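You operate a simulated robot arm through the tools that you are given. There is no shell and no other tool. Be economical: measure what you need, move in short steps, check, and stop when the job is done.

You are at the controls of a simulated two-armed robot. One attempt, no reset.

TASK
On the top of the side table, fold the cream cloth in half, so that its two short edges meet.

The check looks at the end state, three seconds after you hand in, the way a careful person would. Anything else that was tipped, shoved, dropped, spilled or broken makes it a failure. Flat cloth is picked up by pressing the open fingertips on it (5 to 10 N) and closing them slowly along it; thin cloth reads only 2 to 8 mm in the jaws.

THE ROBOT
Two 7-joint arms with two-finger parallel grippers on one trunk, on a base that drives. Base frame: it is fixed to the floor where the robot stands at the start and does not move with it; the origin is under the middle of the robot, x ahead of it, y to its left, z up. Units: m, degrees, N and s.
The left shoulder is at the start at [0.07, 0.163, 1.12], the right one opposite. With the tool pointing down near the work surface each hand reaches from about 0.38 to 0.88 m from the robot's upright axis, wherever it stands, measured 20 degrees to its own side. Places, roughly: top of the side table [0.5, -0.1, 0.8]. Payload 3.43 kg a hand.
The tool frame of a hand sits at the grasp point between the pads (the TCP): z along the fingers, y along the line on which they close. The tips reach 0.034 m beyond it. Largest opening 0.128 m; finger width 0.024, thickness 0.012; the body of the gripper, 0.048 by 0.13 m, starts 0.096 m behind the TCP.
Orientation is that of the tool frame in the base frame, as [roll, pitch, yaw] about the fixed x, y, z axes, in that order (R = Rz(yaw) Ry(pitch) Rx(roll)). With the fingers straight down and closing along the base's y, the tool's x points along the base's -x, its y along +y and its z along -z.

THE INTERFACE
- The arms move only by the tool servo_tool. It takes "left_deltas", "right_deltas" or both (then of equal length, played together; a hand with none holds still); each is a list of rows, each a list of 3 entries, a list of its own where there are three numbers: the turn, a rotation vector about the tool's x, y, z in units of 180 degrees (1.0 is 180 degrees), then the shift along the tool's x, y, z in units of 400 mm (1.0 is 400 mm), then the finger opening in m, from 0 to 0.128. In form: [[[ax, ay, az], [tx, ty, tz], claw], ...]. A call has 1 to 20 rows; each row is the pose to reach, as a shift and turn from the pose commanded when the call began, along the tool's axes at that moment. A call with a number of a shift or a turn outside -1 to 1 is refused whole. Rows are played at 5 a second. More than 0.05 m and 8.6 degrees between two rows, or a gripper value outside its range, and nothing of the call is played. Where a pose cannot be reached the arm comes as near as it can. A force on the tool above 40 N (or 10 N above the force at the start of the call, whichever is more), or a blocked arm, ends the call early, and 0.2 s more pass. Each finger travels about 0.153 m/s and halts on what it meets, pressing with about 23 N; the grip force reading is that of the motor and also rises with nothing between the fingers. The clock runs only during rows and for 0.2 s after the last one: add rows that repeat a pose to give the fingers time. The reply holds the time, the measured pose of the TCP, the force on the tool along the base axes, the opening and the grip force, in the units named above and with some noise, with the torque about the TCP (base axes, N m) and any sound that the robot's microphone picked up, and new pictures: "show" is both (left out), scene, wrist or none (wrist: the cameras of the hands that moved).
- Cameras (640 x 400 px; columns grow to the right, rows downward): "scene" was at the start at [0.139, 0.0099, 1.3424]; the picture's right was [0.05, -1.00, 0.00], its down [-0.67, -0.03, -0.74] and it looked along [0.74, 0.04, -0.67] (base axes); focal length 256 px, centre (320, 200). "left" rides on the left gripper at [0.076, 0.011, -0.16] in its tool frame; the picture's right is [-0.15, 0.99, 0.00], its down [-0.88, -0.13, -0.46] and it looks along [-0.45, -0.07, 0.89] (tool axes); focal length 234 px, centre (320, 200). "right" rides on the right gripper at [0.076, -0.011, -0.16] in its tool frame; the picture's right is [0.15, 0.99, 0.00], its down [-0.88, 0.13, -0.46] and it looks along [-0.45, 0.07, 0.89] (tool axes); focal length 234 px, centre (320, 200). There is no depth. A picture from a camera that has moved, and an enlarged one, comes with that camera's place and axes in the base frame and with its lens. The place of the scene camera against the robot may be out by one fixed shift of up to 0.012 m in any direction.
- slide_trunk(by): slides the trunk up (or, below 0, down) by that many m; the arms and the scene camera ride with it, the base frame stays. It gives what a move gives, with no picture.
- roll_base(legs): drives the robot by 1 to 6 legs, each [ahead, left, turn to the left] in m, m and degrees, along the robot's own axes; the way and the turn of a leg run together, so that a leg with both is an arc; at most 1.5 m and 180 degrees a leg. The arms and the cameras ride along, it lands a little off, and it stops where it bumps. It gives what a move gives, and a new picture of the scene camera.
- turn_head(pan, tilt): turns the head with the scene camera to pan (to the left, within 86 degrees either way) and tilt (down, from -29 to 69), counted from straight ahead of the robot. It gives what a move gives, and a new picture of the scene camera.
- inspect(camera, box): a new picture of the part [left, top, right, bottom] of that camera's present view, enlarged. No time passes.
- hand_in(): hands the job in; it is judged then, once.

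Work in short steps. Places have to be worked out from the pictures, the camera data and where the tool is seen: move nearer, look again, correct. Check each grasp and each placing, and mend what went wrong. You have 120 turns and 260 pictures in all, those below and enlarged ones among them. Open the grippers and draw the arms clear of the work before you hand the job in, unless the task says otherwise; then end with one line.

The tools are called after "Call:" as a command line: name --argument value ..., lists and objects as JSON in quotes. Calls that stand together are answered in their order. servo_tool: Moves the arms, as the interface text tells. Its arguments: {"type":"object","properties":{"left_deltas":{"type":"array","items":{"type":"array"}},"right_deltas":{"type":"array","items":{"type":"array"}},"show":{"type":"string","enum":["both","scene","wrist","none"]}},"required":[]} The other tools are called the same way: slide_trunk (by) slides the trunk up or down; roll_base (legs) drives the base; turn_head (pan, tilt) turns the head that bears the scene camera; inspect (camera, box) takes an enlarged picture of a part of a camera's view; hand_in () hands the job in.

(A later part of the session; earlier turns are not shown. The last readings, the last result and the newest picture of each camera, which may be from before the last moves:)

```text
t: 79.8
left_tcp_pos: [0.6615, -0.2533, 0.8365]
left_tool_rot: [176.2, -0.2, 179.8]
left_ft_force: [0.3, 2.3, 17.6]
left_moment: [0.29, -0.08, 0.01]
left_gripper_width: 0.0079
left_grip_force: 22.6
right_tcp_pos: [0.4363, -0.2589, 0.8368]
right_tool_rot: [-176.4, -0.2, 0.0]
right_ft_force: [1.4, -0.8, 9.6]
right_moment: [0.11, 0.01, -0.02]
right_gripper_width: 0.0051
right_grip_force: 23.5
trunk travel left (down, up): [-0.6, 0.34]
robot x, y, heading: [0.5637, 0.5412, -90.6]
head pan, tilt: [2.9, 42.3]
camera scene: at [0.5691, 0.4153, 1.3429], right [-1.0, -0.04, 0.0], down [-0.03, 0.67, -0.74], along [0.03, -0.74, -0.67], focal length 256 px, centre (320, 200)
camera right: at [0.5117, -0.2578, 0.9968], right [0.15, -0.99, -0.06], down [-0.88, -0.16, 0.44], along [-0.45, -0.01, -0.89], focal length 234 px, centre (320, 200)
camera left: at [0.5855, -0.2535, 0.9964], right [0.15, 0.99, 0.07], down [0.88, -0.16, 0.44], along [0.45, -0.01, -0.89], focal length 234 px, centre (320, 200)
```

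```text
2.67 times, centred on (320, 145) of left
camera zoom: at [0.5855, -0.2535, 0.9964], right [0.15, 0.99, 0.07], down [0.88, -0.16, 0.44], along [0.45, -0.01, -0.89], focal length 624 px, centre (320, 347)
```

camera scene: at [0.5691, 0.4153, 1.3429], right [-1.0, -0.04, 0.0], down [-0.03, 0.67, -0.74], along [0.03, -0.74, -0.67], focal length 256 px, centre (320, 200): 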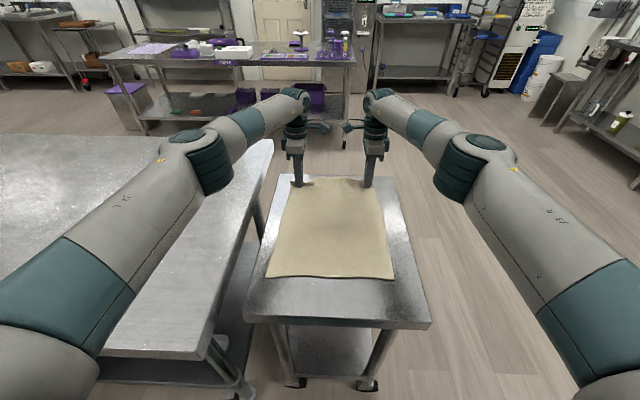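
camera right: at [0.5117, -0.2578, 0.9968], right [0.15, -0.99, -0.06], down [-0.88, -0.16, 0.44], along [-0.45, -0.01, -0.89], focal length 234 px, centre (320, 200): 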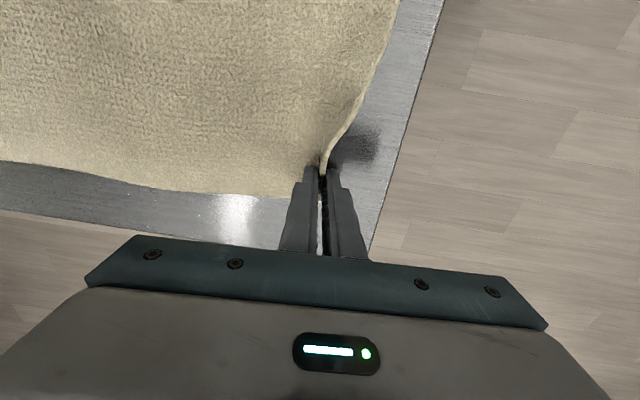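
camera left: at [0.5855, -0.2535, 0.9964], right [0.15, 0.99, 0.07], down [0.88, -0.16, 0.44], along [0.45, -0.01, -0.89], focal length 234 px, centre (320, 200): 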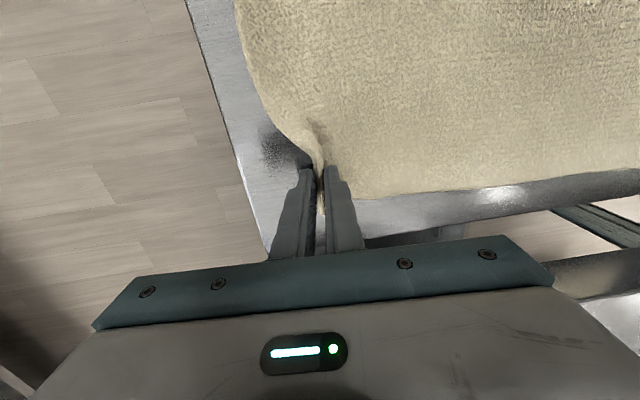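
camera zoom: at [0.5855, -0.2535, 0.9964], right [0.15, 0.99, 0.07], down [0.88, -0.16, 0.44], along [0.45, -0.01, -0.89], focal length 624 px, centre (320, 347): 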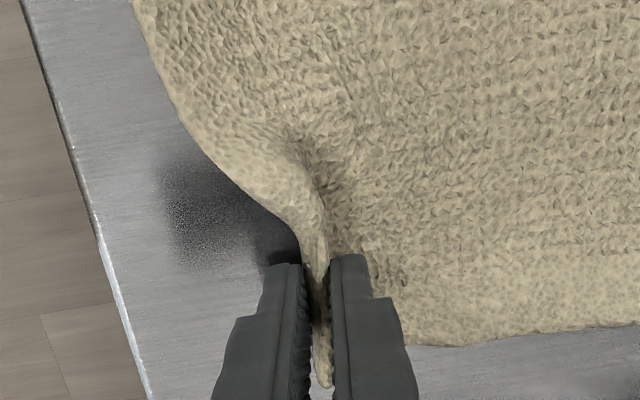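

Both hold a clean single edge (5 and 8 mm) with the rest free to hinge. The near edge is at y≈0.107, so the fold line should be at y≈−0.087. I'll lift on a slightly slack arc.

Call:
servo_tool --left_deltas '[[[0.005, 0, 0], [0.0, 0.008, -0.05], 0], [[0.01, 0, 0], [0.0, 0.02, -0.1], 0], [[0.016, 0, 0], [0.0, 0.04, -0.16], 0], [[0.022, 0, 0], [0.0, 0.059, -0.214], 0], [[0.036, 0, 0], [0, 0.11, -0.26], 0], [[0.05, 0, 0], [0, 0.165, -0.305], 0], [[0.064, 0, 0], [0, 0.215, -0.34], 0], [[0.078, 0, 0], [0, 0.265, -0.3665], 0], [[0.078, 0, 0], [0, 0.265, -0.3665], 0]]' --right_deltas '[[[-0.005, 0, 0], [0.0, -0.008, -0.05], 0], [[-0.01, 0, 0], [0.0, -0.02, -0.1], 0], [[-0.016, 0, 0], [0.0, -0.04, -0.16], 0], [[-0.022, 0, 0], [0.0, -0.059, -0.214], 0], [[-0.036, 0, 0], [0, -0.11, -0.26], 0], [[-0.05, 0, 0], [0, -0.165, -0.305], 0], [[-0.064, 0, 0], [0, -0.215, -0.34], 0], [[-0.078, 0, 0], [0, -0.265, -0.3665], 0], [[-0.078, 0, 0], [0, -0.265, -0.3665], 0]]'

Call:
inspect --camera "scene" --box '[230, 110, 450, 310]'

```text
t: 81.8
left_tcp_pos: [0.6622, -0.1609, 0.9868]
left_tool_rot: [-170.1, -0.1, -179.9]
left_ft_force: [0.2, -0.3, 0.6]
left_moment: [0.07, 0.01, 0.02]
left_gripper_width: 0.005
left_grip_force: 22.3
right_tcp_pos: [0.4363, -0.1657, 0.9877]
right_tool_rot: [169.8, -0.2, -0.1]
right_ft_force: [0.1, 0.5, 0.1]
right_moment: [0.12, -0.01, -0.01]
right_gripper_width: 0.0042
right_grip_force: 23.5
trunk travel left (down, up): [-0.6, 0.34]
robot x, y, heading: [0.5581, 0.5392, -90.3]
head pan, tilt: [2.9, 42.3]
camera scene: at [0.5691, 0.4099, 1.3423], right [-1.0, -0.04, 0.0], down [-0.03, 0.67, -0.74], along [0.03, -0.74, -0.67], focal length 256 px, centre (320, 200)
camera right: at [0.5118, -0.1275, 1.1433], right [0.14, -0.97, 0.18], down [-0.88, -0.05, 0.47], along [-0.45, -0.22, -0.87], focal length 234 px, centre (320, 200)
camera left: at [0.5866, -0.1228, 1.1424], right [0.15, 0.97, -0.17], down [0.88, -0.05, 0.47], along [0.45, -0.22, -0.87], focal length 234 px, centre (320, 200)
```

scene: 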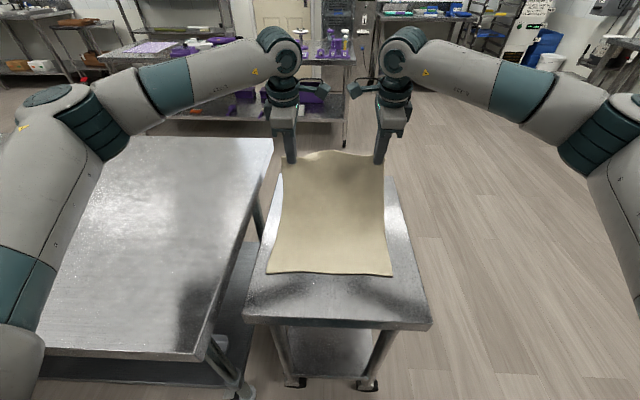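
right: 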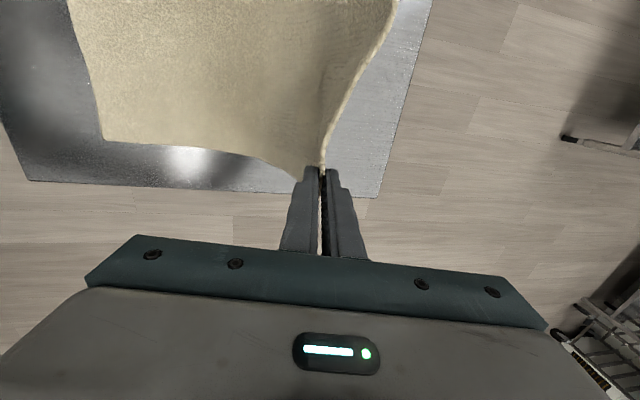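
left: 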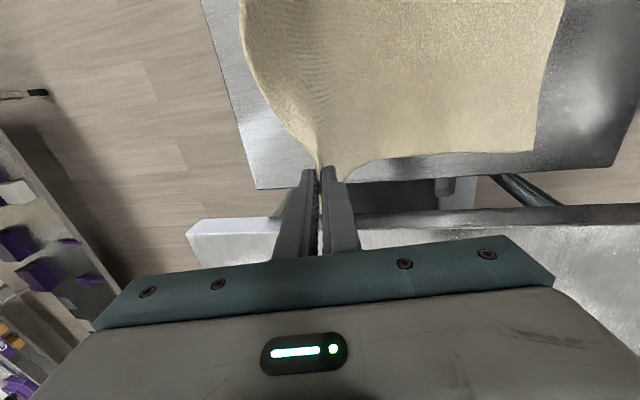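

```text
2.00 times, centred on (340, 210) of scene
camera zoom: at [0.5691, 0.4099, 1.3423], right [-1.0, -0.04, 0.0], down [-0.03, 0.67, -0.74], along [0.03, -0.74, -0.67], focal length 511 px, centre (280, 180)
```

zoom: 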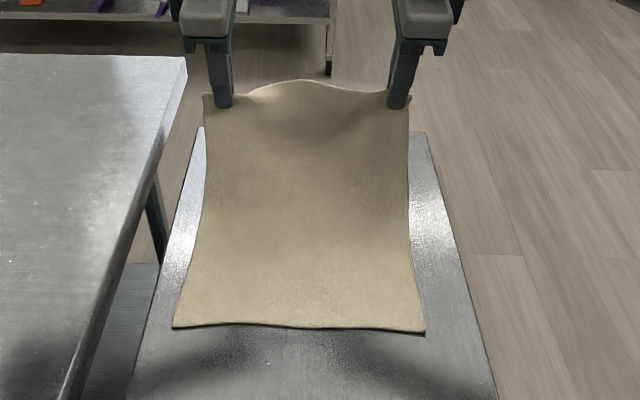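

The sheet lifts smoothly and the near edge is at about y≈0.08. I'll drive back 0.14 m to carry the held edge over the fold line.

Call:
roll_base --legs '[[-0.14, 0, 0]]'

Call:
inspect --camera "scene" --box '[230, 90, 450, 270]'

Call:
inspect --camera "right" --box '[0, 0, 640, 400]'

```text
t: 83.2
left_tcp_pos: [0.6619, -0.0241, 0.9889]
left_tool_rot: [-170.0, -0.1, 179.9]
left_ft_force: [-1.1, 0.4, 0.1]
left_moment: [0.05, -0.01, 0.04]
left_gripper_width: 0.005
left_grip_force: 22.7
right_tcp_pos: [0.4376, -0.0285, 0.9877]
right_tool_rot: [169.8, -0.1, -0.2]
right_ft_force: [0.9, 0.6, 0.0]
right_moment: [0.06, -0.05, -0.04]
right_gripper_width: 0.0045
right_grip_force: 23.3
trunk travel left (down, up): [-0.6, 0.34]
robot x, y, heading: [0.5617, 0.6772, -90.5]
head pan, tilt: [2.9, 42.3]
camera scene: at [0.5702, 0.5476, 1.3423], right [-1.0, -0.04, 0.0], down [-0.03, 0.67, -0.74], along [0.03, -0.74, -0.67], focal length 256 px, centre (320, 200)
```

scene: 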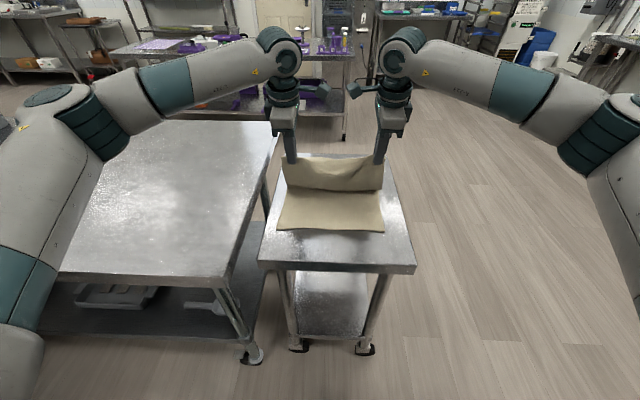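

```text
2.22 times, centred on (340, 180) of scene
camera zoom: at [0.5702, 0.5476, 1.3423], right [-1.0, -0.04, 0.0], down [-0.03, 0.67, -0.74], along [0.03, -0.74, -0.67], focal length 568 px, centre (276, 244)
```

zoom: 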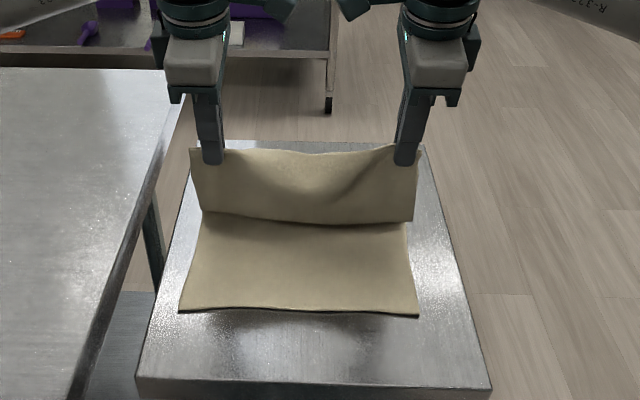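

```text
1.00 times, centred on (320, 200) of right (not enlarged: the box is as wide or as high as the picture)
camera zoom: at [0.513, 0.0098, 1.1435], right [0.14, -0.97, 0.18], down [-0.88, -0.05, 0.47], along [-0.45, -0.22, -0.87], focal length 234 px, centre (320, 200)
```

zoom: 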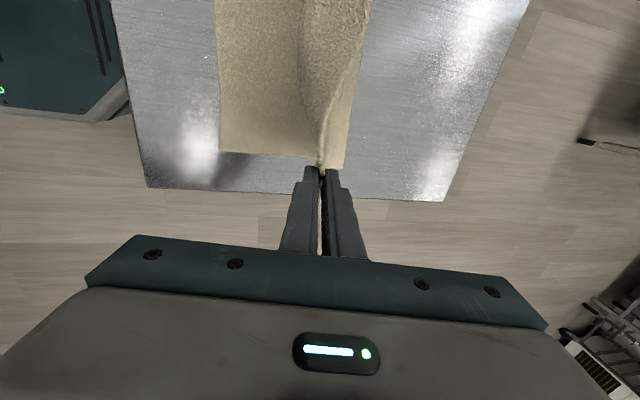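

The sheet hangs cleanly with no bulge and the fold line stays near y≈−0.10. I'll continue the arc down toward the near edge with increasing tilt, and stop just short to check.

Call:
servo_tool --left_deltas '[[[0.033, 0, 0], [0, 0.05, 0.017], 0], [[0.067, 0, 0], [0, 0.0995, 0.0345], 0], [[0.105, 0, 0], [0, 0.154, 0.073], 0], [[0.144, 0, 0], [0, 0.208, 0.112], 0], [[0.178, 0, 0], [0, 0.25, 0.161], 0], [[0.211, 0, 0], [0, 0.292, 0.2105], 0], [[0.211, 0, 0], [0, 0.292, 0.2105], 0]]' --right_deltas '[[[-0.033, 0, 0], [0, -0.05, 0.017], 0], [[-0.067, 0, 0], [0, -0.0995, 0.0345], 0], [[-0.105, 0, 0], [0, -0.154, 0.073], 0], [[-0.144, 0, 0], [0, -0.208, 0.112], 0], [[-0.178, 0, 0], [0, -0.25, 0.161], 0], [[-0.211, 0, 0], [0, -0.292, 0.2105], 0], [[-0.211, 0, 0], [0, -0.292, 0.2105], 0]]'

Call:
inspect --camera "scene" --box '[230, 110, 450, 270]'

```text
t: 84.8
left_tcp_pos: [0.6627, 0.0759, 0.8843]
left_tool_rot: [-132.0, -0.1, -180.0]
left_ft_force: [0.9, 0.2, 0.0]
left_moment: [0.11, -0.02, 0.02]
left_gripper_width: 0.0048
left_grip_force: 22.9
right_tcp_pos: [0.4378, 0.0707, 0.8842]
right_tool_rot: [131.8, -0.2, 0.0]
right_ft_force: [1.0, 0.0, 0.4]
right_moment: [0.05, 0.0, -0.01]
right_gripper_width: 0.0046
right_grip_force: 23.3
trunk travel left (down, up): [-0.6, 0.34]
robot x, y, heading: [0.5626, 0.6742, -90.2]
head pan, tilt: [2.9, 42.3]
camera scene: at [0.5703, 0.5479, 1.3425], right [-1.0, -0.04, 0.0], down [-0.03, 0.67, -0.74], along [0.03, -0.74, -0.67], focal length 256 px, centre (320, 200)
camera right: at [0.5135, 0.1972, 0.9823], right [0.14, -0.66, 0.74], down [-0.88, 0.26, 0.4], along [-0.45, -0.71, -0.55], focal length 234 px, centre (320, 200)
camera left: at [0.5872, 0.2016, 0.9841], right [0.15, 0.66, -0.74], down [0.88, 0.25, 0.4], along [0.45, -0.71, -0.55], focal length 234 px, centre (320, 200)
```

scene: 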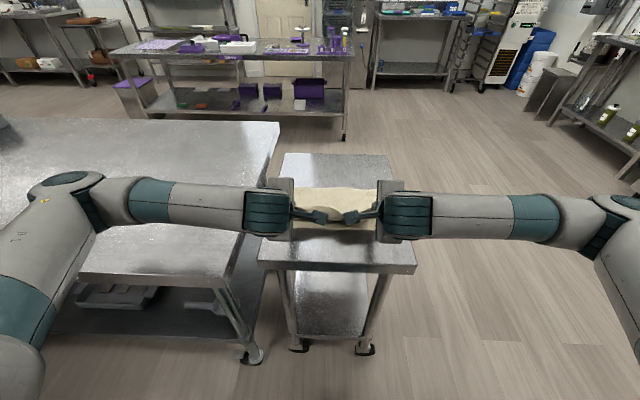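
right: 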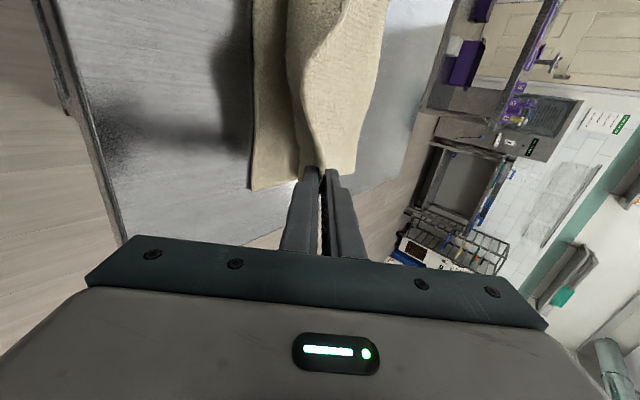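
left: 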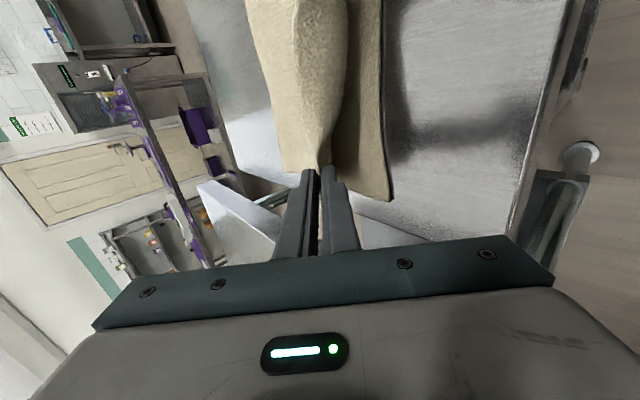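

```text
2.50 times, centred on (340, 190) of scene
camera zoom: at [0.5703, 0.5479, 1.3425], right [-1.0, -0.04, 0.0], down [-0.03, 0.67, -0.74], along [0.03, -0.74, -0.67], focal length 639 px, centre (270, 225)
```

zoom: 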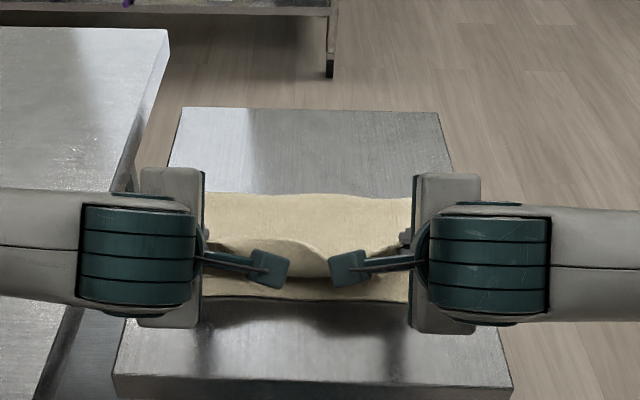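

The edge is rolling over correctly. I'll lower the last 4.5 cm so the tips rest just inside the near edge.

Call:
servo_tool --left_deltas '[[[0.006, 0, 0], [0, 0.032, 0.011], 0], [[0.012, 0, 0], [0, 0.064, 0.022], 0], [[0.018, 0, 0], [0, 0.096, 0.032], 0], [[0.022, 0, 0], [0, 0.125, 0.042], 0], [[0.022, 0, 0], [0, 0.125, 0.042], 0]]' --right_deltas '[[[-0.006, 0, 0], [0, -0.032, 0.011], 0], [[-0.012, 0, 0], [0, -0.064, 0.022], 0], [[-0.018, 0, 0], [0, -0.096, 0.032], 0], [[-0.022, 0, 0], [0, -0.125, 0.042], 0], [[-0.022, 0, 0], [0, -0.125, 0.042], 0]]'

Call:
inspect --camera "scene" --box '[230, 110, 450, 270]'

```text
t: 86.0
left_tcp_pos: [0.6629, 0.099, 0.8364]
left_tool_rot: [-128.1, -0.1, 179.8]
left_ft_force: [1.0, -0.3, -0.3]
left_moment: [0.07, -0.02, -0.01]
left_gripper_width: 0.0052
left_grip_force: 23.2
right_tcp_pos: [0.4377, 0.0912, 0.8369]
right_tool_rot: [127.8, -0.3, -0.2]
right_ft_force: [-0.2, -0.3, 0.6]
right_moment: [0.03, 0.0, 0.01]
right_gripper_width: 0.0044
right_grip_force: 22.9
trunk travel left (down, up): [-0.6, 0.34]
robot x, y, heading: [0.5625, 0.6764, -90.4]
head pan, tilt: [2.9, 42.3]
camera scene: at [0.5699, 0.5479, 1.3424], right [-1.0, -0.04, 0.0], down [-0.03, 0.67, -0.74], along [0.03, -0.74, -0.67], focal length 256 px, centre (320, 200)
camera right: at [0.5136, 0.2239, 0.9256], right [0.14, -0.61, 0.78], down [-0.88, 0.28, 0.38], along [-0.45, -0.74, -0.5], focal length 234 px, centre (320, 200)
camera left: at [0.5878, 0.23, 0.9261], right [0.15, 0.61, -0.78], down [0.88, 0.28, 0.38], along [0.45, -0.74, -0.5], focal length 234 px, centre (320, 200)
```

scene: 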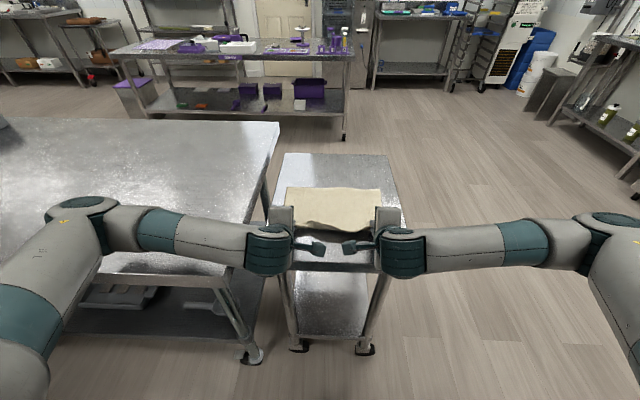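
right: 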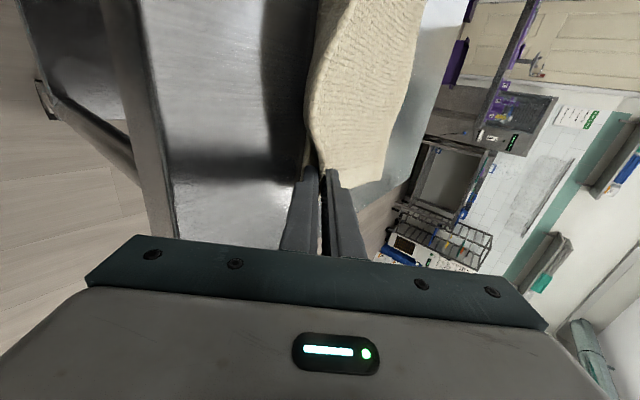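
left: 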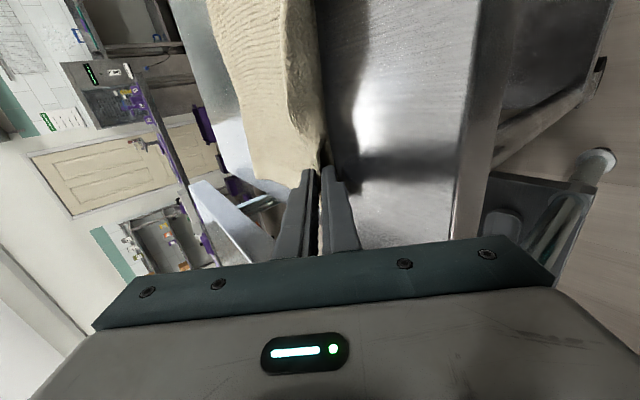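

```text
2.50 times, centred on (340, 190) of scene
camera zoom: at [0.5699, 0.5479, 1.3424], right [-1.0, -0.04, 0.0], down [-0.03, 0.67, -0.74], along [0.03, -0.74, -0.67], focal length 639 px, centre (270, 225)
```

zoom: 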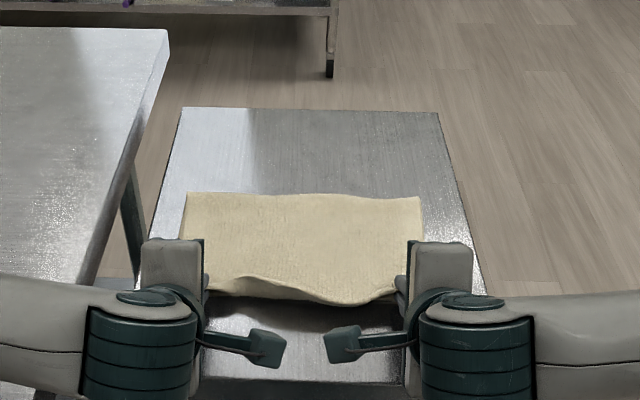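

The held edge lies over the near edge. The lower finger is close to the table, so I'll open only 15 mm while rising slightly, then slide out along the finger axis.

Call:
servo_tool --left_deltas '[[[0, 0, 0], [0, -0.004, -0.004], 0.008], [[0, 0, 0], [0, -0.008, -0.006], 0.014], [[0, 0, 0], [0, -0.008, -0.006], 0.016], [[0, 0, 0], [0, -0.008, -0.03], 0.016], [[0, 0, 0], [0, -0.008, -0.06], 0.016], [[0, 0, 0], [0, -0.008, -0.1], 0.016], [[0, 0, 0], [0, -0.008, -0.16], 0.016], [[0, 0, 0], [0, -0.008, -0.25], 0.016]]' --right_deltas '[[[0, 0, 0], [0, 0.004, -0.004], 0.008], [[0, 0, 0], [0, 0.008, -0.006], 0.014], [[0, 0, 0], [0, 0.008, -0.006], 0.016], [[0, 0, 0], [0, 0.008, -0.03], 0.016], [[0, 0, 0], [0, 0.008, -0.06], 0.016], [[0, 0, 0], [0, 0.008, -0.1], 0.016], [[0, 0, 0], [0, 0.008, -0.16], 0.016], [[0, 0, 0], [0, 0.008, -0.25], 0.016]]'

Call:
inspect --camera "scene" --box '[230, 110, 450, 270]'

```text
t: 87.8
left_tcp_pos: [0.6502, 0.1545, 0.895]
left_tool_rot: [-128.3, 0.0, 179.9]
left_ft_force: [-0.5, 0.0, -0.2]
left_moment: [-0.01, 0.0, 0.02]
left_gripper_width: 0.0161
left_grip_force: 0.1
left hand out of reach, approached as far as the arm can: row 8
right_tcp_pos: [0.4481, 0.1475, 0.8944]
right_tool_rot: [128.0, -0.2, -0.1]
right_ft_force: [0.0, -0.1, 0.1]
right_moment: [0.0, 0.01, -0.01]
right_gripper_width: 0.0162
right_grip_force: 0.1
right hand out of reach, approached as far as the arm can: row 8
trunk travel left (down, up): [-0.6, 0.34]
robot x, y, heading: [0.5605, 0.6756, -90.2]
head pan, tilt: [2.9, 42.3]
camera scene: at [0.5696, 0.5471, 1.3423], right [-1.0, -0.04, 0.0], down [-0.03, 0.67, -0.74], along [0.03, -0.74, -0.67], focal length 256 px, centre (320, 200)
camera right: at [0.5243, 0.2798, 0.9833], right [0.14, -0.61, 0.78], down [-0.88, 0.28, 0.38], along [-0.45, -0.74, -0.5], focal length 234 px, centre (320, 200)
camera left: at [0.5762, 0.2864, 0.9846], right [0.15, 0.61, -0.78], down [0.88, 0.28, 0.38], along [0.45, -0.74, -0.5], focal length 234 px, centre (320, 200)
```

scene: 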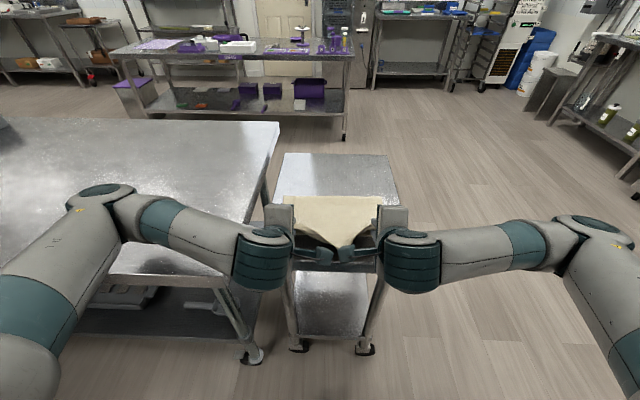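
right: 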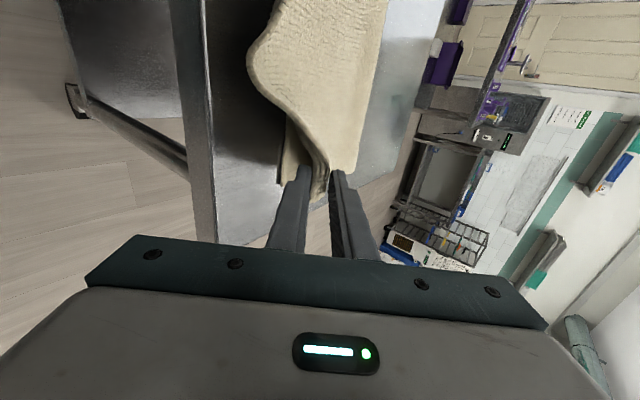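
left: 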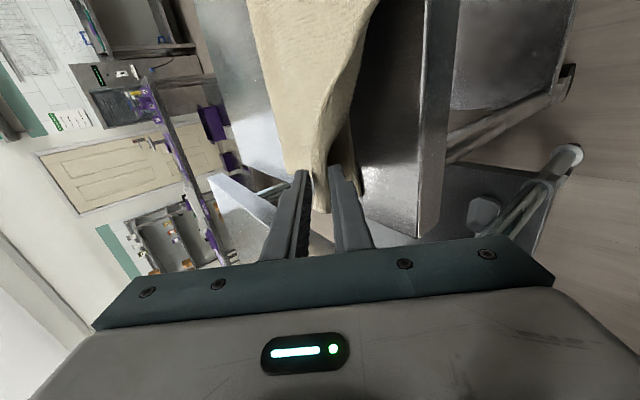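

```text
2.50 times, centred on (340, 190) of scene
camera zoom: at [0.5696, 0.5471, 1.3423], right [-1.0, -0.04, 0.0], down [-0.03, 0.67, -0.74], along [0.03, -0.74, -0.67], focal length 639 px, centre (270, 225)
```

zoom: 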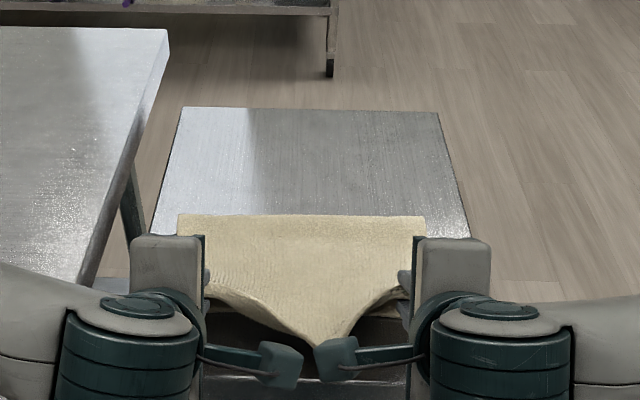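

The edge stuck to the jaws and was dragged along. I'll close again to keep hold of it, then redo the last part.

Call:
servo_tool --left_deltas '[[[0, 0, 0], [0, 0, 0], 0.01], [[0, 0, 0], [0, 0, 0], 0.004], [[0, 0, 0], [0, 0, 0], 0], [[0, 0, 0], [0, 0, 0], 0]]' --right_deltas '[[[0, 0, 0], [0, 0, 0], 0.01], [[0, 0, 0], [0, 0, 0], 0.004], [[0, 0, 0], [0, 0, 0], 0], [[0, 0, 0], [0, 0, 0], 0]]' --show "wrist"

Call:
inspect --camera "right" --box '[200, 70, 440, 220]'

Call:
inspect --camera "left" --box '[200, 70, 440, 220]'

```text
t: 88.8
left_tcp_pos: [0.6508, 0.1561, 0.8962]
left_tool_rot: [-128.2, 0.0, -179.9]
left_ft_force: [0.4, -0.6, 0.1]
left_moment: [0.03, 0.0, -0.01]
left_gripper_width: 0.0048
left_grip_force: 22.5
right_tcp_pos: [0.4484, 0.148, 0.8938]
right_tool_rot: [127.9, -0.2, -0.1]
right_ft_force: [0.3, 0.0, -0.1]
right_moment: [0.0, 0.02, -0.03]
right_gripper_width: 0.0043
right_grip_force: 22.7
trunk travel left (down, up): [-0.6, 0.34]
robot x, y, heading: [0.5604, 0.6755, -90.5]
head pan, tilt: [2.9, 42.3]
camera right: at [0.5248, 0.2801, 0.9835], right [0.14, -0.61, 0.78], down [-0.88, 0.28, 0.38], along [-0.45, -0.74, -0.5], focal length 234 px, centre (320, 200)
camera left: at [0.5765, 0.2866, 0.9847], right [0.15, 0.61, -0.78], down [0.88, 0.28, 0.38], along [0.45, -0.74, -0.5], focal length 234 px, centre (320, 200)
```

right: 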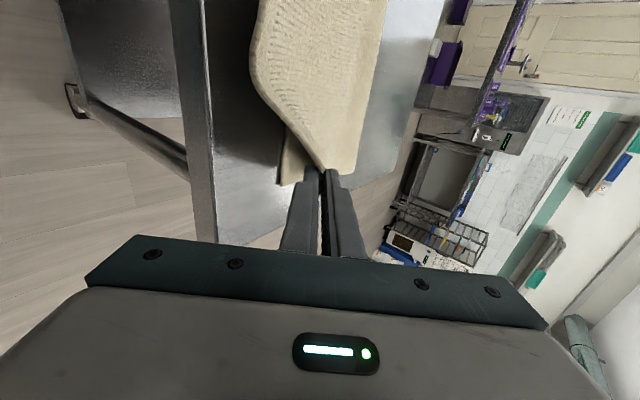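
left: 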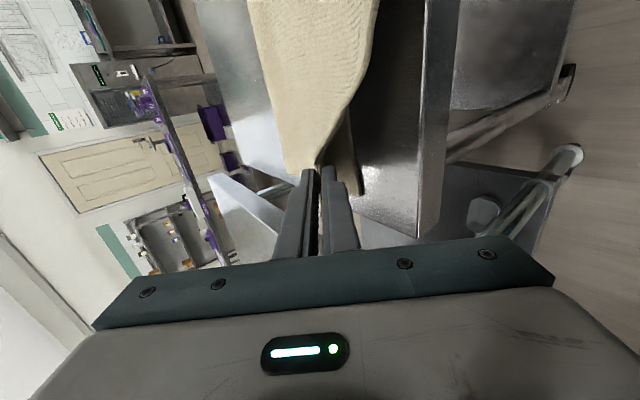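

```text
2.67 times, centred on (320, 145) of right
camera zoom: at [0.5248, 0.2801, 0.9835], right [0.14, -0.61, 0.78], down [-0.88, 0.28, 0.38], along [-0.45, -0.74, -0.5], focal length 624 px, centre (320, 347)
```

zoom: 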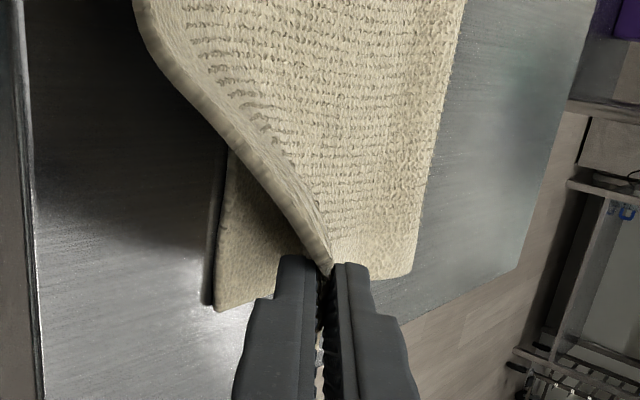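

```text
2.67 times, centred on (320, 145) of left
camera zoom: at [0.5765, 0.2866, 0.9847], right [0.15, 0.61, -0.78], down [0.88, 0.28, 0.38], along [0.45, -0.74, -0.5], focal length 624 px, centre (320, 347)
```

zoom: 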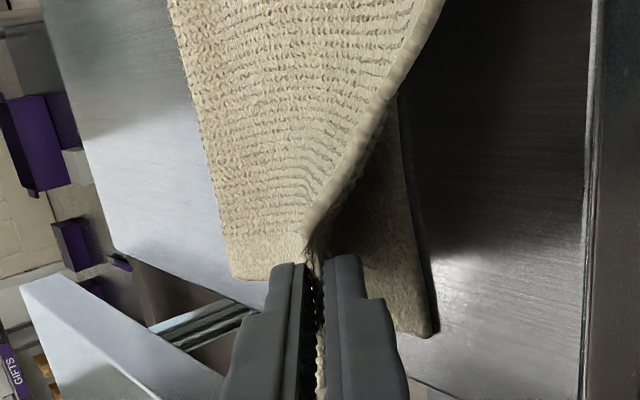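

The grips hold and the layer is flipped properly, but the fold sits at y≈−0.05 and needs to be about −0.09. I'll move in 0.10 m and swing the edge back to reset the fold line.

Call:
roll_base --legs '[[0.1, 0, 0]]'

Call:
servo_tool --left_deltas '[[[-0.041, 0, 0], [-0.01, -0.096, -0.003], 0], [[-0.082, 0, 0], [-0.02, -0.192, -0.006], 0], [[-0.122, 0, 0], [-0.03, -0.288, -0.009], 0], [[-0.155, 0, 0], [-0.03, -0.348, 0.049], 0], [[-0.188, 0, 0], [-0.03, -0.409, 0.108], 0], [[-0.222, 0, 0], [-0.03, -0.4695, 0.166], 0], [[-0.242, 0, 0], [-0.03, -0.498, 0.261], 0], [[-0.261, 0, 0], [-0.03, -0.526, 0.357], 0], [[-0.261, 0, 0], [-0.03, -0.526, 0.357], 0]]' --right_deltas '[[[0.041, 0, 0], [-0.01, 0.096, -0.003], 0], [[0.082, 0, 0], [-0.02, 0.192, -0.006], 0], [[0.122, 0, 0], [-0.03, 0.288, -0.009], 0], [[0.155, 0, 0], [-0.03, 0.348, 0.049], 0], [[0.188, 0, 0], [-0.03, 0.409, 0.108], 0], [[0.222, 0, 0], [-0.03, 0.4695, 0.166], 0], [[0.242, 0, 0], [-0.03, 0.498, 0.261], 0], [[0.261, 0, 0], [-0.03, 0.526, 0.357], 0], [[0.261, 0, 0], [-0.03, 0.526, 0.357], 0]]'

Call:
inspect --camera "scene" --box '[230, 110, 450, 310]'

```text
t: 89.9
left_tcp_pos: [0.6495, 0.0548, 0.8955]
left_tool_rot: [-128.2, 0.0, 179.8]
left_ft_force: [1.0, -0.2, -1.2]
left_moment: [0.0, 0.03, 0.01]
left_gripper_width: 0.0048
left_grip_force: 22.7
right_tcp_pos: [0.4461, 0.0475, 0.8938]
right_tool_rot: [127.9, -0.3, -0.3]
right_ft_force: [-0.2, 0.4, -0.5]
right_moment: [0.02, -0.03, 0.0]
right_gripper_width: 0.0043
right_grip_force: 23.3
trunk travel left (down, up): [-0.6, 0.34]
robot x, y, heading: [0.5599, 0.5735, -90.6]
head pan, tilt: [2.9, 42.3]
camera scene: at [0.5689, 0.4471, 1.3424], right [-1.0, -0.04, 0.0], down [-0.03, 0.67, -0.74], along [0.03, -0.74, -0.67], focal length 256 px, centre (320, 200)
```

scene: 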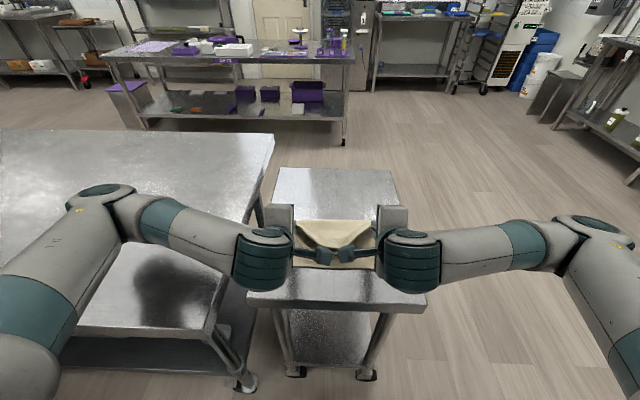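

```text
t: 91.9
left_tcp_pos: [0.6614, -0.1861, 0.9754]
left_tool_rot: [-174.9, 0.0, 179.6]
left_ft_force: [-0.2, -1.0, 0.1]
left_moment: [-0.11, -0.01, -0.02]
left_gripper_width: 0.0047
left_grip_force: 22.9
right_tcp_pos: [0.4337, -0.1914, 0.9738]
right_tool_rot: [174.8, -0.2, -0.2]
right_ft_force: [-0.2, -0.3, 0.6]
right_moment: [-0.11, -0.06, 0.02]
right_gripper_width: 0.0044
right_grip_force: 22.5
trunk travel left (down, up): [-0.6, 0.34]
robot x, y, heading: [0.5614, 0.5763, -90.6]
head pan, tilt: [2.9, 42.3]
camera scene: at [0.5688, 0.4495, 1.3427], right [-1.0, -0.04, 0.0], down [-0.03, 0.67, -0.74], along [0.03, -0.74, -0.67], focal length 256 px, centre (320, 200)
camera right: at [0.5093, -0.1664, 1.1316], right [0.14, -0.99, 0.09], down [-0.88, -0.09, 0.46], along [-0.45, -0.15, -0.88], focal length 234 px, centre (320, 200)
camera left: at [0.5856, -0.1616, 1.1323], right [0.15, 0.98, -0.09], down [0.88, -0.09, 0.46], along [0.45, -0.15, -0.88], focal length 234 px, centre (320, 200)
```

scene: 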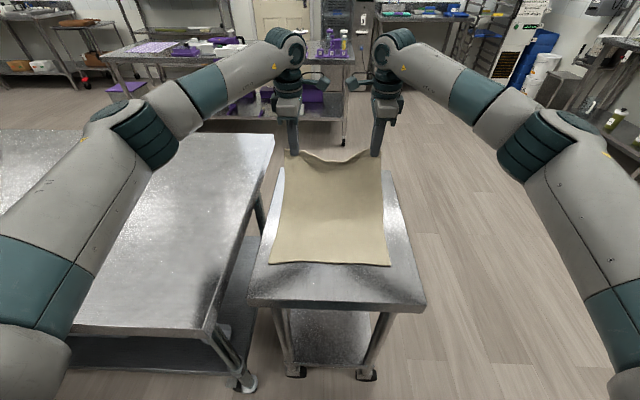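
right: 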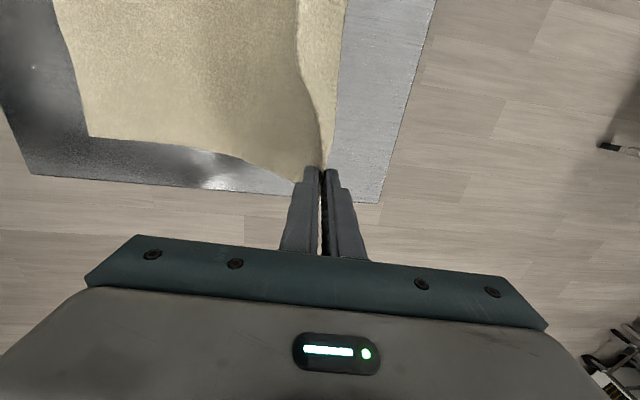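
left: 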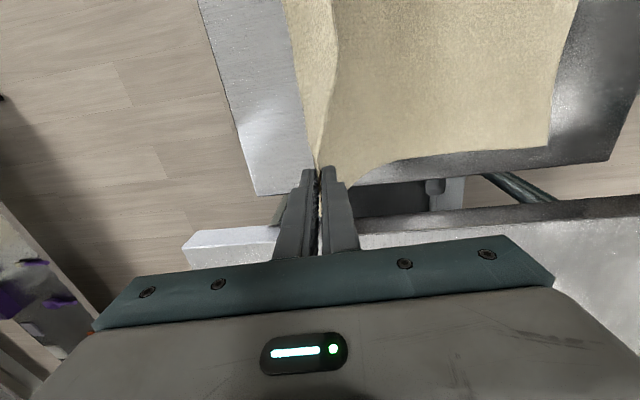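

```text
2.00 times, centred on (340, 210) of scene
camera zoom: at [0.5688, 0.4495, 1.3427], right [-1.0, -0.04, 0.0], down [-0.03, 0.67, -0.74], along [0.03, -0.74, -0.67], focal length 511 px, centre (280, 180)
```

zoom: 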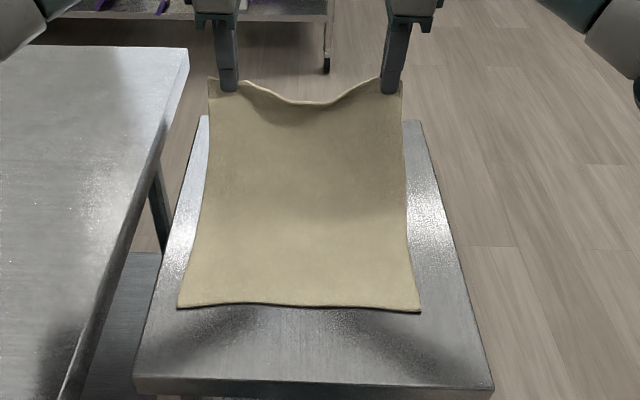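

The fold is reset and the near edge is at y≈0.092. I'll spread the hands slightly to straighten the held edge, then drive back 0.17 m.

Call:
servo_tool --left_deltas '[[[0, 0, 0], [-0.008, 0, -0.01], 0], [[0, 0, 0], [-0.016, 0, -0.02], 0], [[0, 0, 0], [-0.016, 0, -0.02], 0]]' --right_deltas '[[[0, 0, 0], [-0.008, 0, -0.01], 0], [[0, 0, 0], [-0.016, 0, -0.02], 0], [[0, 0, 0], [-0.016, 0, -0.02], 0]]' --show "none"

Call:
roll_base --legs '[[-0.17, 0, 0]]'

Call:
inspect --camera "scene" --box '[230, 90, 450, 270]'

Call:
inspect --camera "right" --box '[0, 0, 640, 400]'

```text
t: 92.7
left_tcp_pos: [0.6679, -0.1865, 0.9788]
left_tool_rot: [-175.1, -0.1, 179.8]
left_ft_force: [-0.6, 0.2, -0.8]
left_moment: [-0.05, -0.03, -0.02]
left_gripper_width: 0.0045
left_grip_force: 23.2
right_tcp_pos: [0.4266, -0.1933, 0.9806]
right_tool_rot: [174.9, -0.2, -0.3]
right_ft_force: [0.2, -0.9, 0.2]
right_moment: [-0.08, 0.02, -0.01]
right_gripper_width: 0.0042
right_grip_force: 23.0
trunk travel left (down, up): [-0.6, 0.34]
robot x, y, heading: [0.5636, 0.5771, -90.7]
head pan, tilt: [2.9, 42.3]
```

```text
t: 94.2
left_tcp_pos: [0.6721, -0.0158, 0.9795]
left_tool_rot: [-174.9, 0.0, -179.9]
left_ft_force: [-0.1, 0.8, 0.2]
left_moment: [-0.08, 0.03, -0.01]
left_gripper_width: 0.0046
left_grip_force: 22.8
right_tcp_pos: [0.4324, -0.0226, 0.9808]
right_tool_rot: [174.9, -0.2, 0.0]
right_ft_force: [0.3, -0.6, 0.0]
right_moment: [-0.07, -0.01, 0.04]
right_gripper_width: 0.0045
right_grip_force: 22.5
trunk travel left (down, up): [-0.6, 0.34]
robot x, y, heading: [0.5588, 0.7462, -90.3]
head pan, tilt: [2.9, 42.3]
camera scene: at [0.5709, 0.6176, 1.3424], right [-1.0, -0.04, 0.0], down [-0.03, 0.67, -0.74], along [0.03, -0.74, -0.67], focal length 256 px, centre (320, 200)
```

scene: 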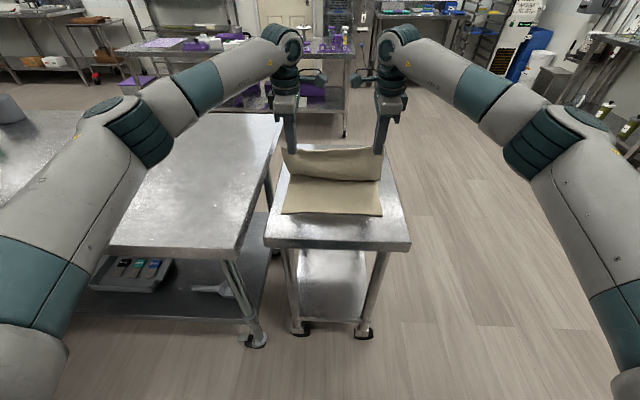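

```text
2.22 times, centred on (340, 180) of scene
camera zoom: at [0.5709, 0.6176, 1.3424], right [-1.0, -0.04, 0.0], down [-0.03, 0.67, -0.74], along [0.03, -0.74, -0.67], focal length 568 px, centre (276, 244)
```

zoom: 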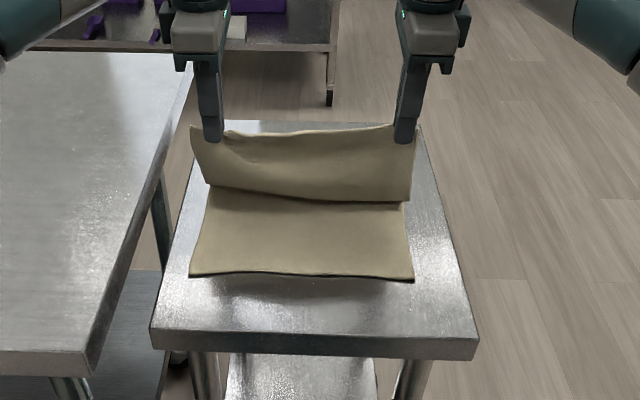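

```text
1.00 times, centred on (320, 200) of right (not enlarged: the box is as wide or as high as the picture)
camera zoom: at [0.507, 0.0024, 1.1384], right [0.15, -0.99, 0.09], down [-0.88, -0.09, 0.46], along [-0.45, -0.15, -0.88], focal length 234 px, centre (320, 200)
```

zoom: 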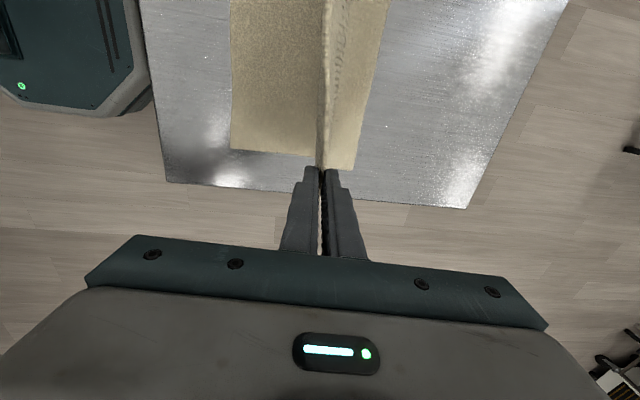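

The sheet stands over the fold line near y≈−0.10 with the near edge at about 0.084–0.092. I'll complete the arc down, aiming the tips just inside the near edge.

Call:
servo_tool --left_deltas '[[[0.042, 0, 0], [0, 0.048, 0.01], 0], [[0.083, 0, 0], [0, 0.096, 0.019], 0], [[0.125, 0, 0], [0, 0.148, 0.062], 0], [[0.167, 0, 0], [0, 0.199, 0.1055], 0], [[0.203, 0, 0], [0, 0.241, 0.158], 0], [[0.239, 0, 0], [0, 0.283, 0.211], 0], [[0.239, 0, 0], [0, 0.31, 0.27], 0], [[0.239, 0, 0], [0, 0.3355, 0.327], 0], [[0.239, 0, 0], [0, 0.3355, 0.327], 0]]' --right_deltas '[[[-0.042, 0, 0], [0, -0.048, 0.01], 0], [[-0.083, 0, 0], [0, -0.096, 0.019], 0], [[-0.125, 0, 0], [0, -0.148, 0.062], 0], [[-0.167, 0, 0], [0, -0.199, 0.1055], 0], [[-0.203, 0, 0], [0, -0.241, 0.158], 0], [[-0.239, 0, 0], [0, -0.283, 0.211], 0], [[-0.239, 0, 0], [0, -0.31, 0.27], 0], [[-0.239, 0, 0], [0, -0.3355, 0.327], 0], [[-0.239, 0, 0], [0, -0.3355, 0.327], 0]]'

Call:
inspect --camera "scene" --box '[230, 110, 450, 270]'

```text
t: 96.2
left_tcp_pos: [0.6725, 0.1063, 0.8378]
left_tool_rot: [-132.0, -0.1, -180.0]
left_ft_force: [-1.5, -0.3, 3.4]
left_moment: [0.01, 0.01, 0.0]
left_gripper_width: 0.0042
left_grip_force: 23.1
right_tcp_pos: [0.4339, 0.1, 0.8391]
right_tool_rot: [131.7, -0.1, 0.0]
right_ft_force: [0.5, 0.6, 0.2]
right_moment: [0.01, 0.03, 0.04]
right_gripper_width: 0.0043
right_grip_force: 23.2
trunk travel left (down, up): [-0.6, 0.34]
robot x, y, heading: [0.5636, 0.7451, -90.2]
head pan, tilt: [2.9, 42.3]
camera scene: at [0.5708, 0.6177, 1.3425], right [-1.0, -0.04, 0.0], down [-0.03, 0.67, -0.74], along [0.03, -0.74, -0.67], focal length 256 px, centre (320, 200)
camera right: at [0.5084, 0.226, 0.9357], right [0.14, -0.66, 0.74], down [-0.88, 0.25, 0.4], along [-0.45, -0.71, -0.55], focal length 234 px, centre (320, 200)
camera left: at [0.5975, 0.2307, 0.9359], right [0.14, 0.66, -0.74], down [0.88, 0.25, 0.4], along [0.45, -0.71, -0.55], focal length 234 px, centre (320, 200)
```

scene: 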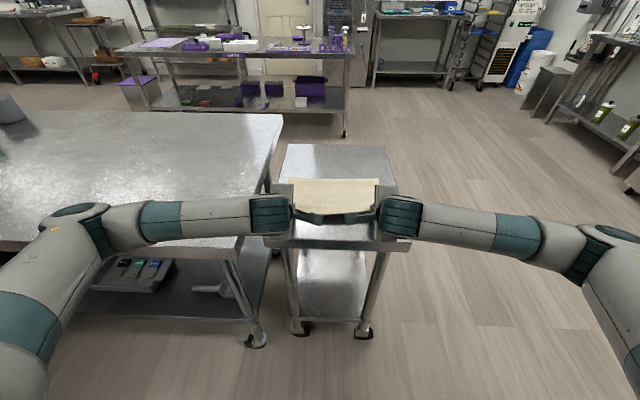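
right: 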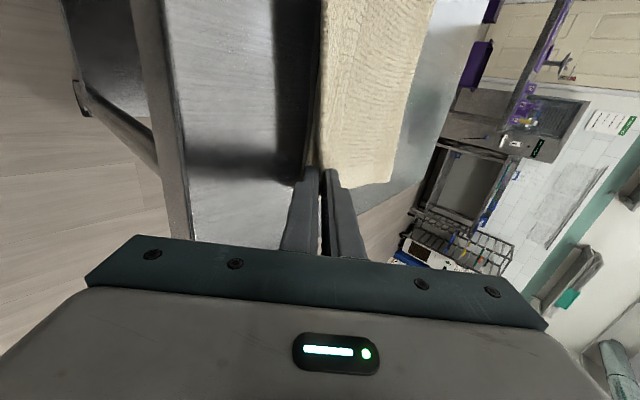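
left: 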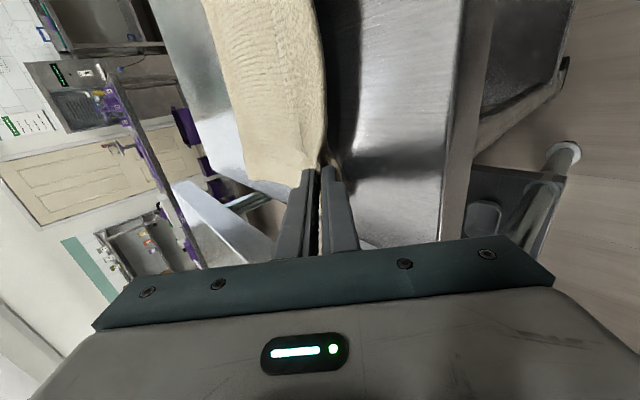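

```text
2.50 times, centred on (340, 190) of scene
camera zoom: at [0.5708, 0.6177, 1.3425], right [-1.0, -0.04, 0.0], down [-0.03, 0.67, -0.74], along [0.03, -0.74, -0.67], focal length 639 px, centre (270, 225)
```

zoom: 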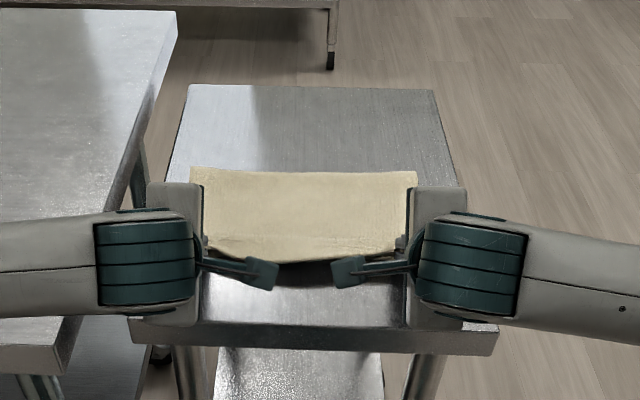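

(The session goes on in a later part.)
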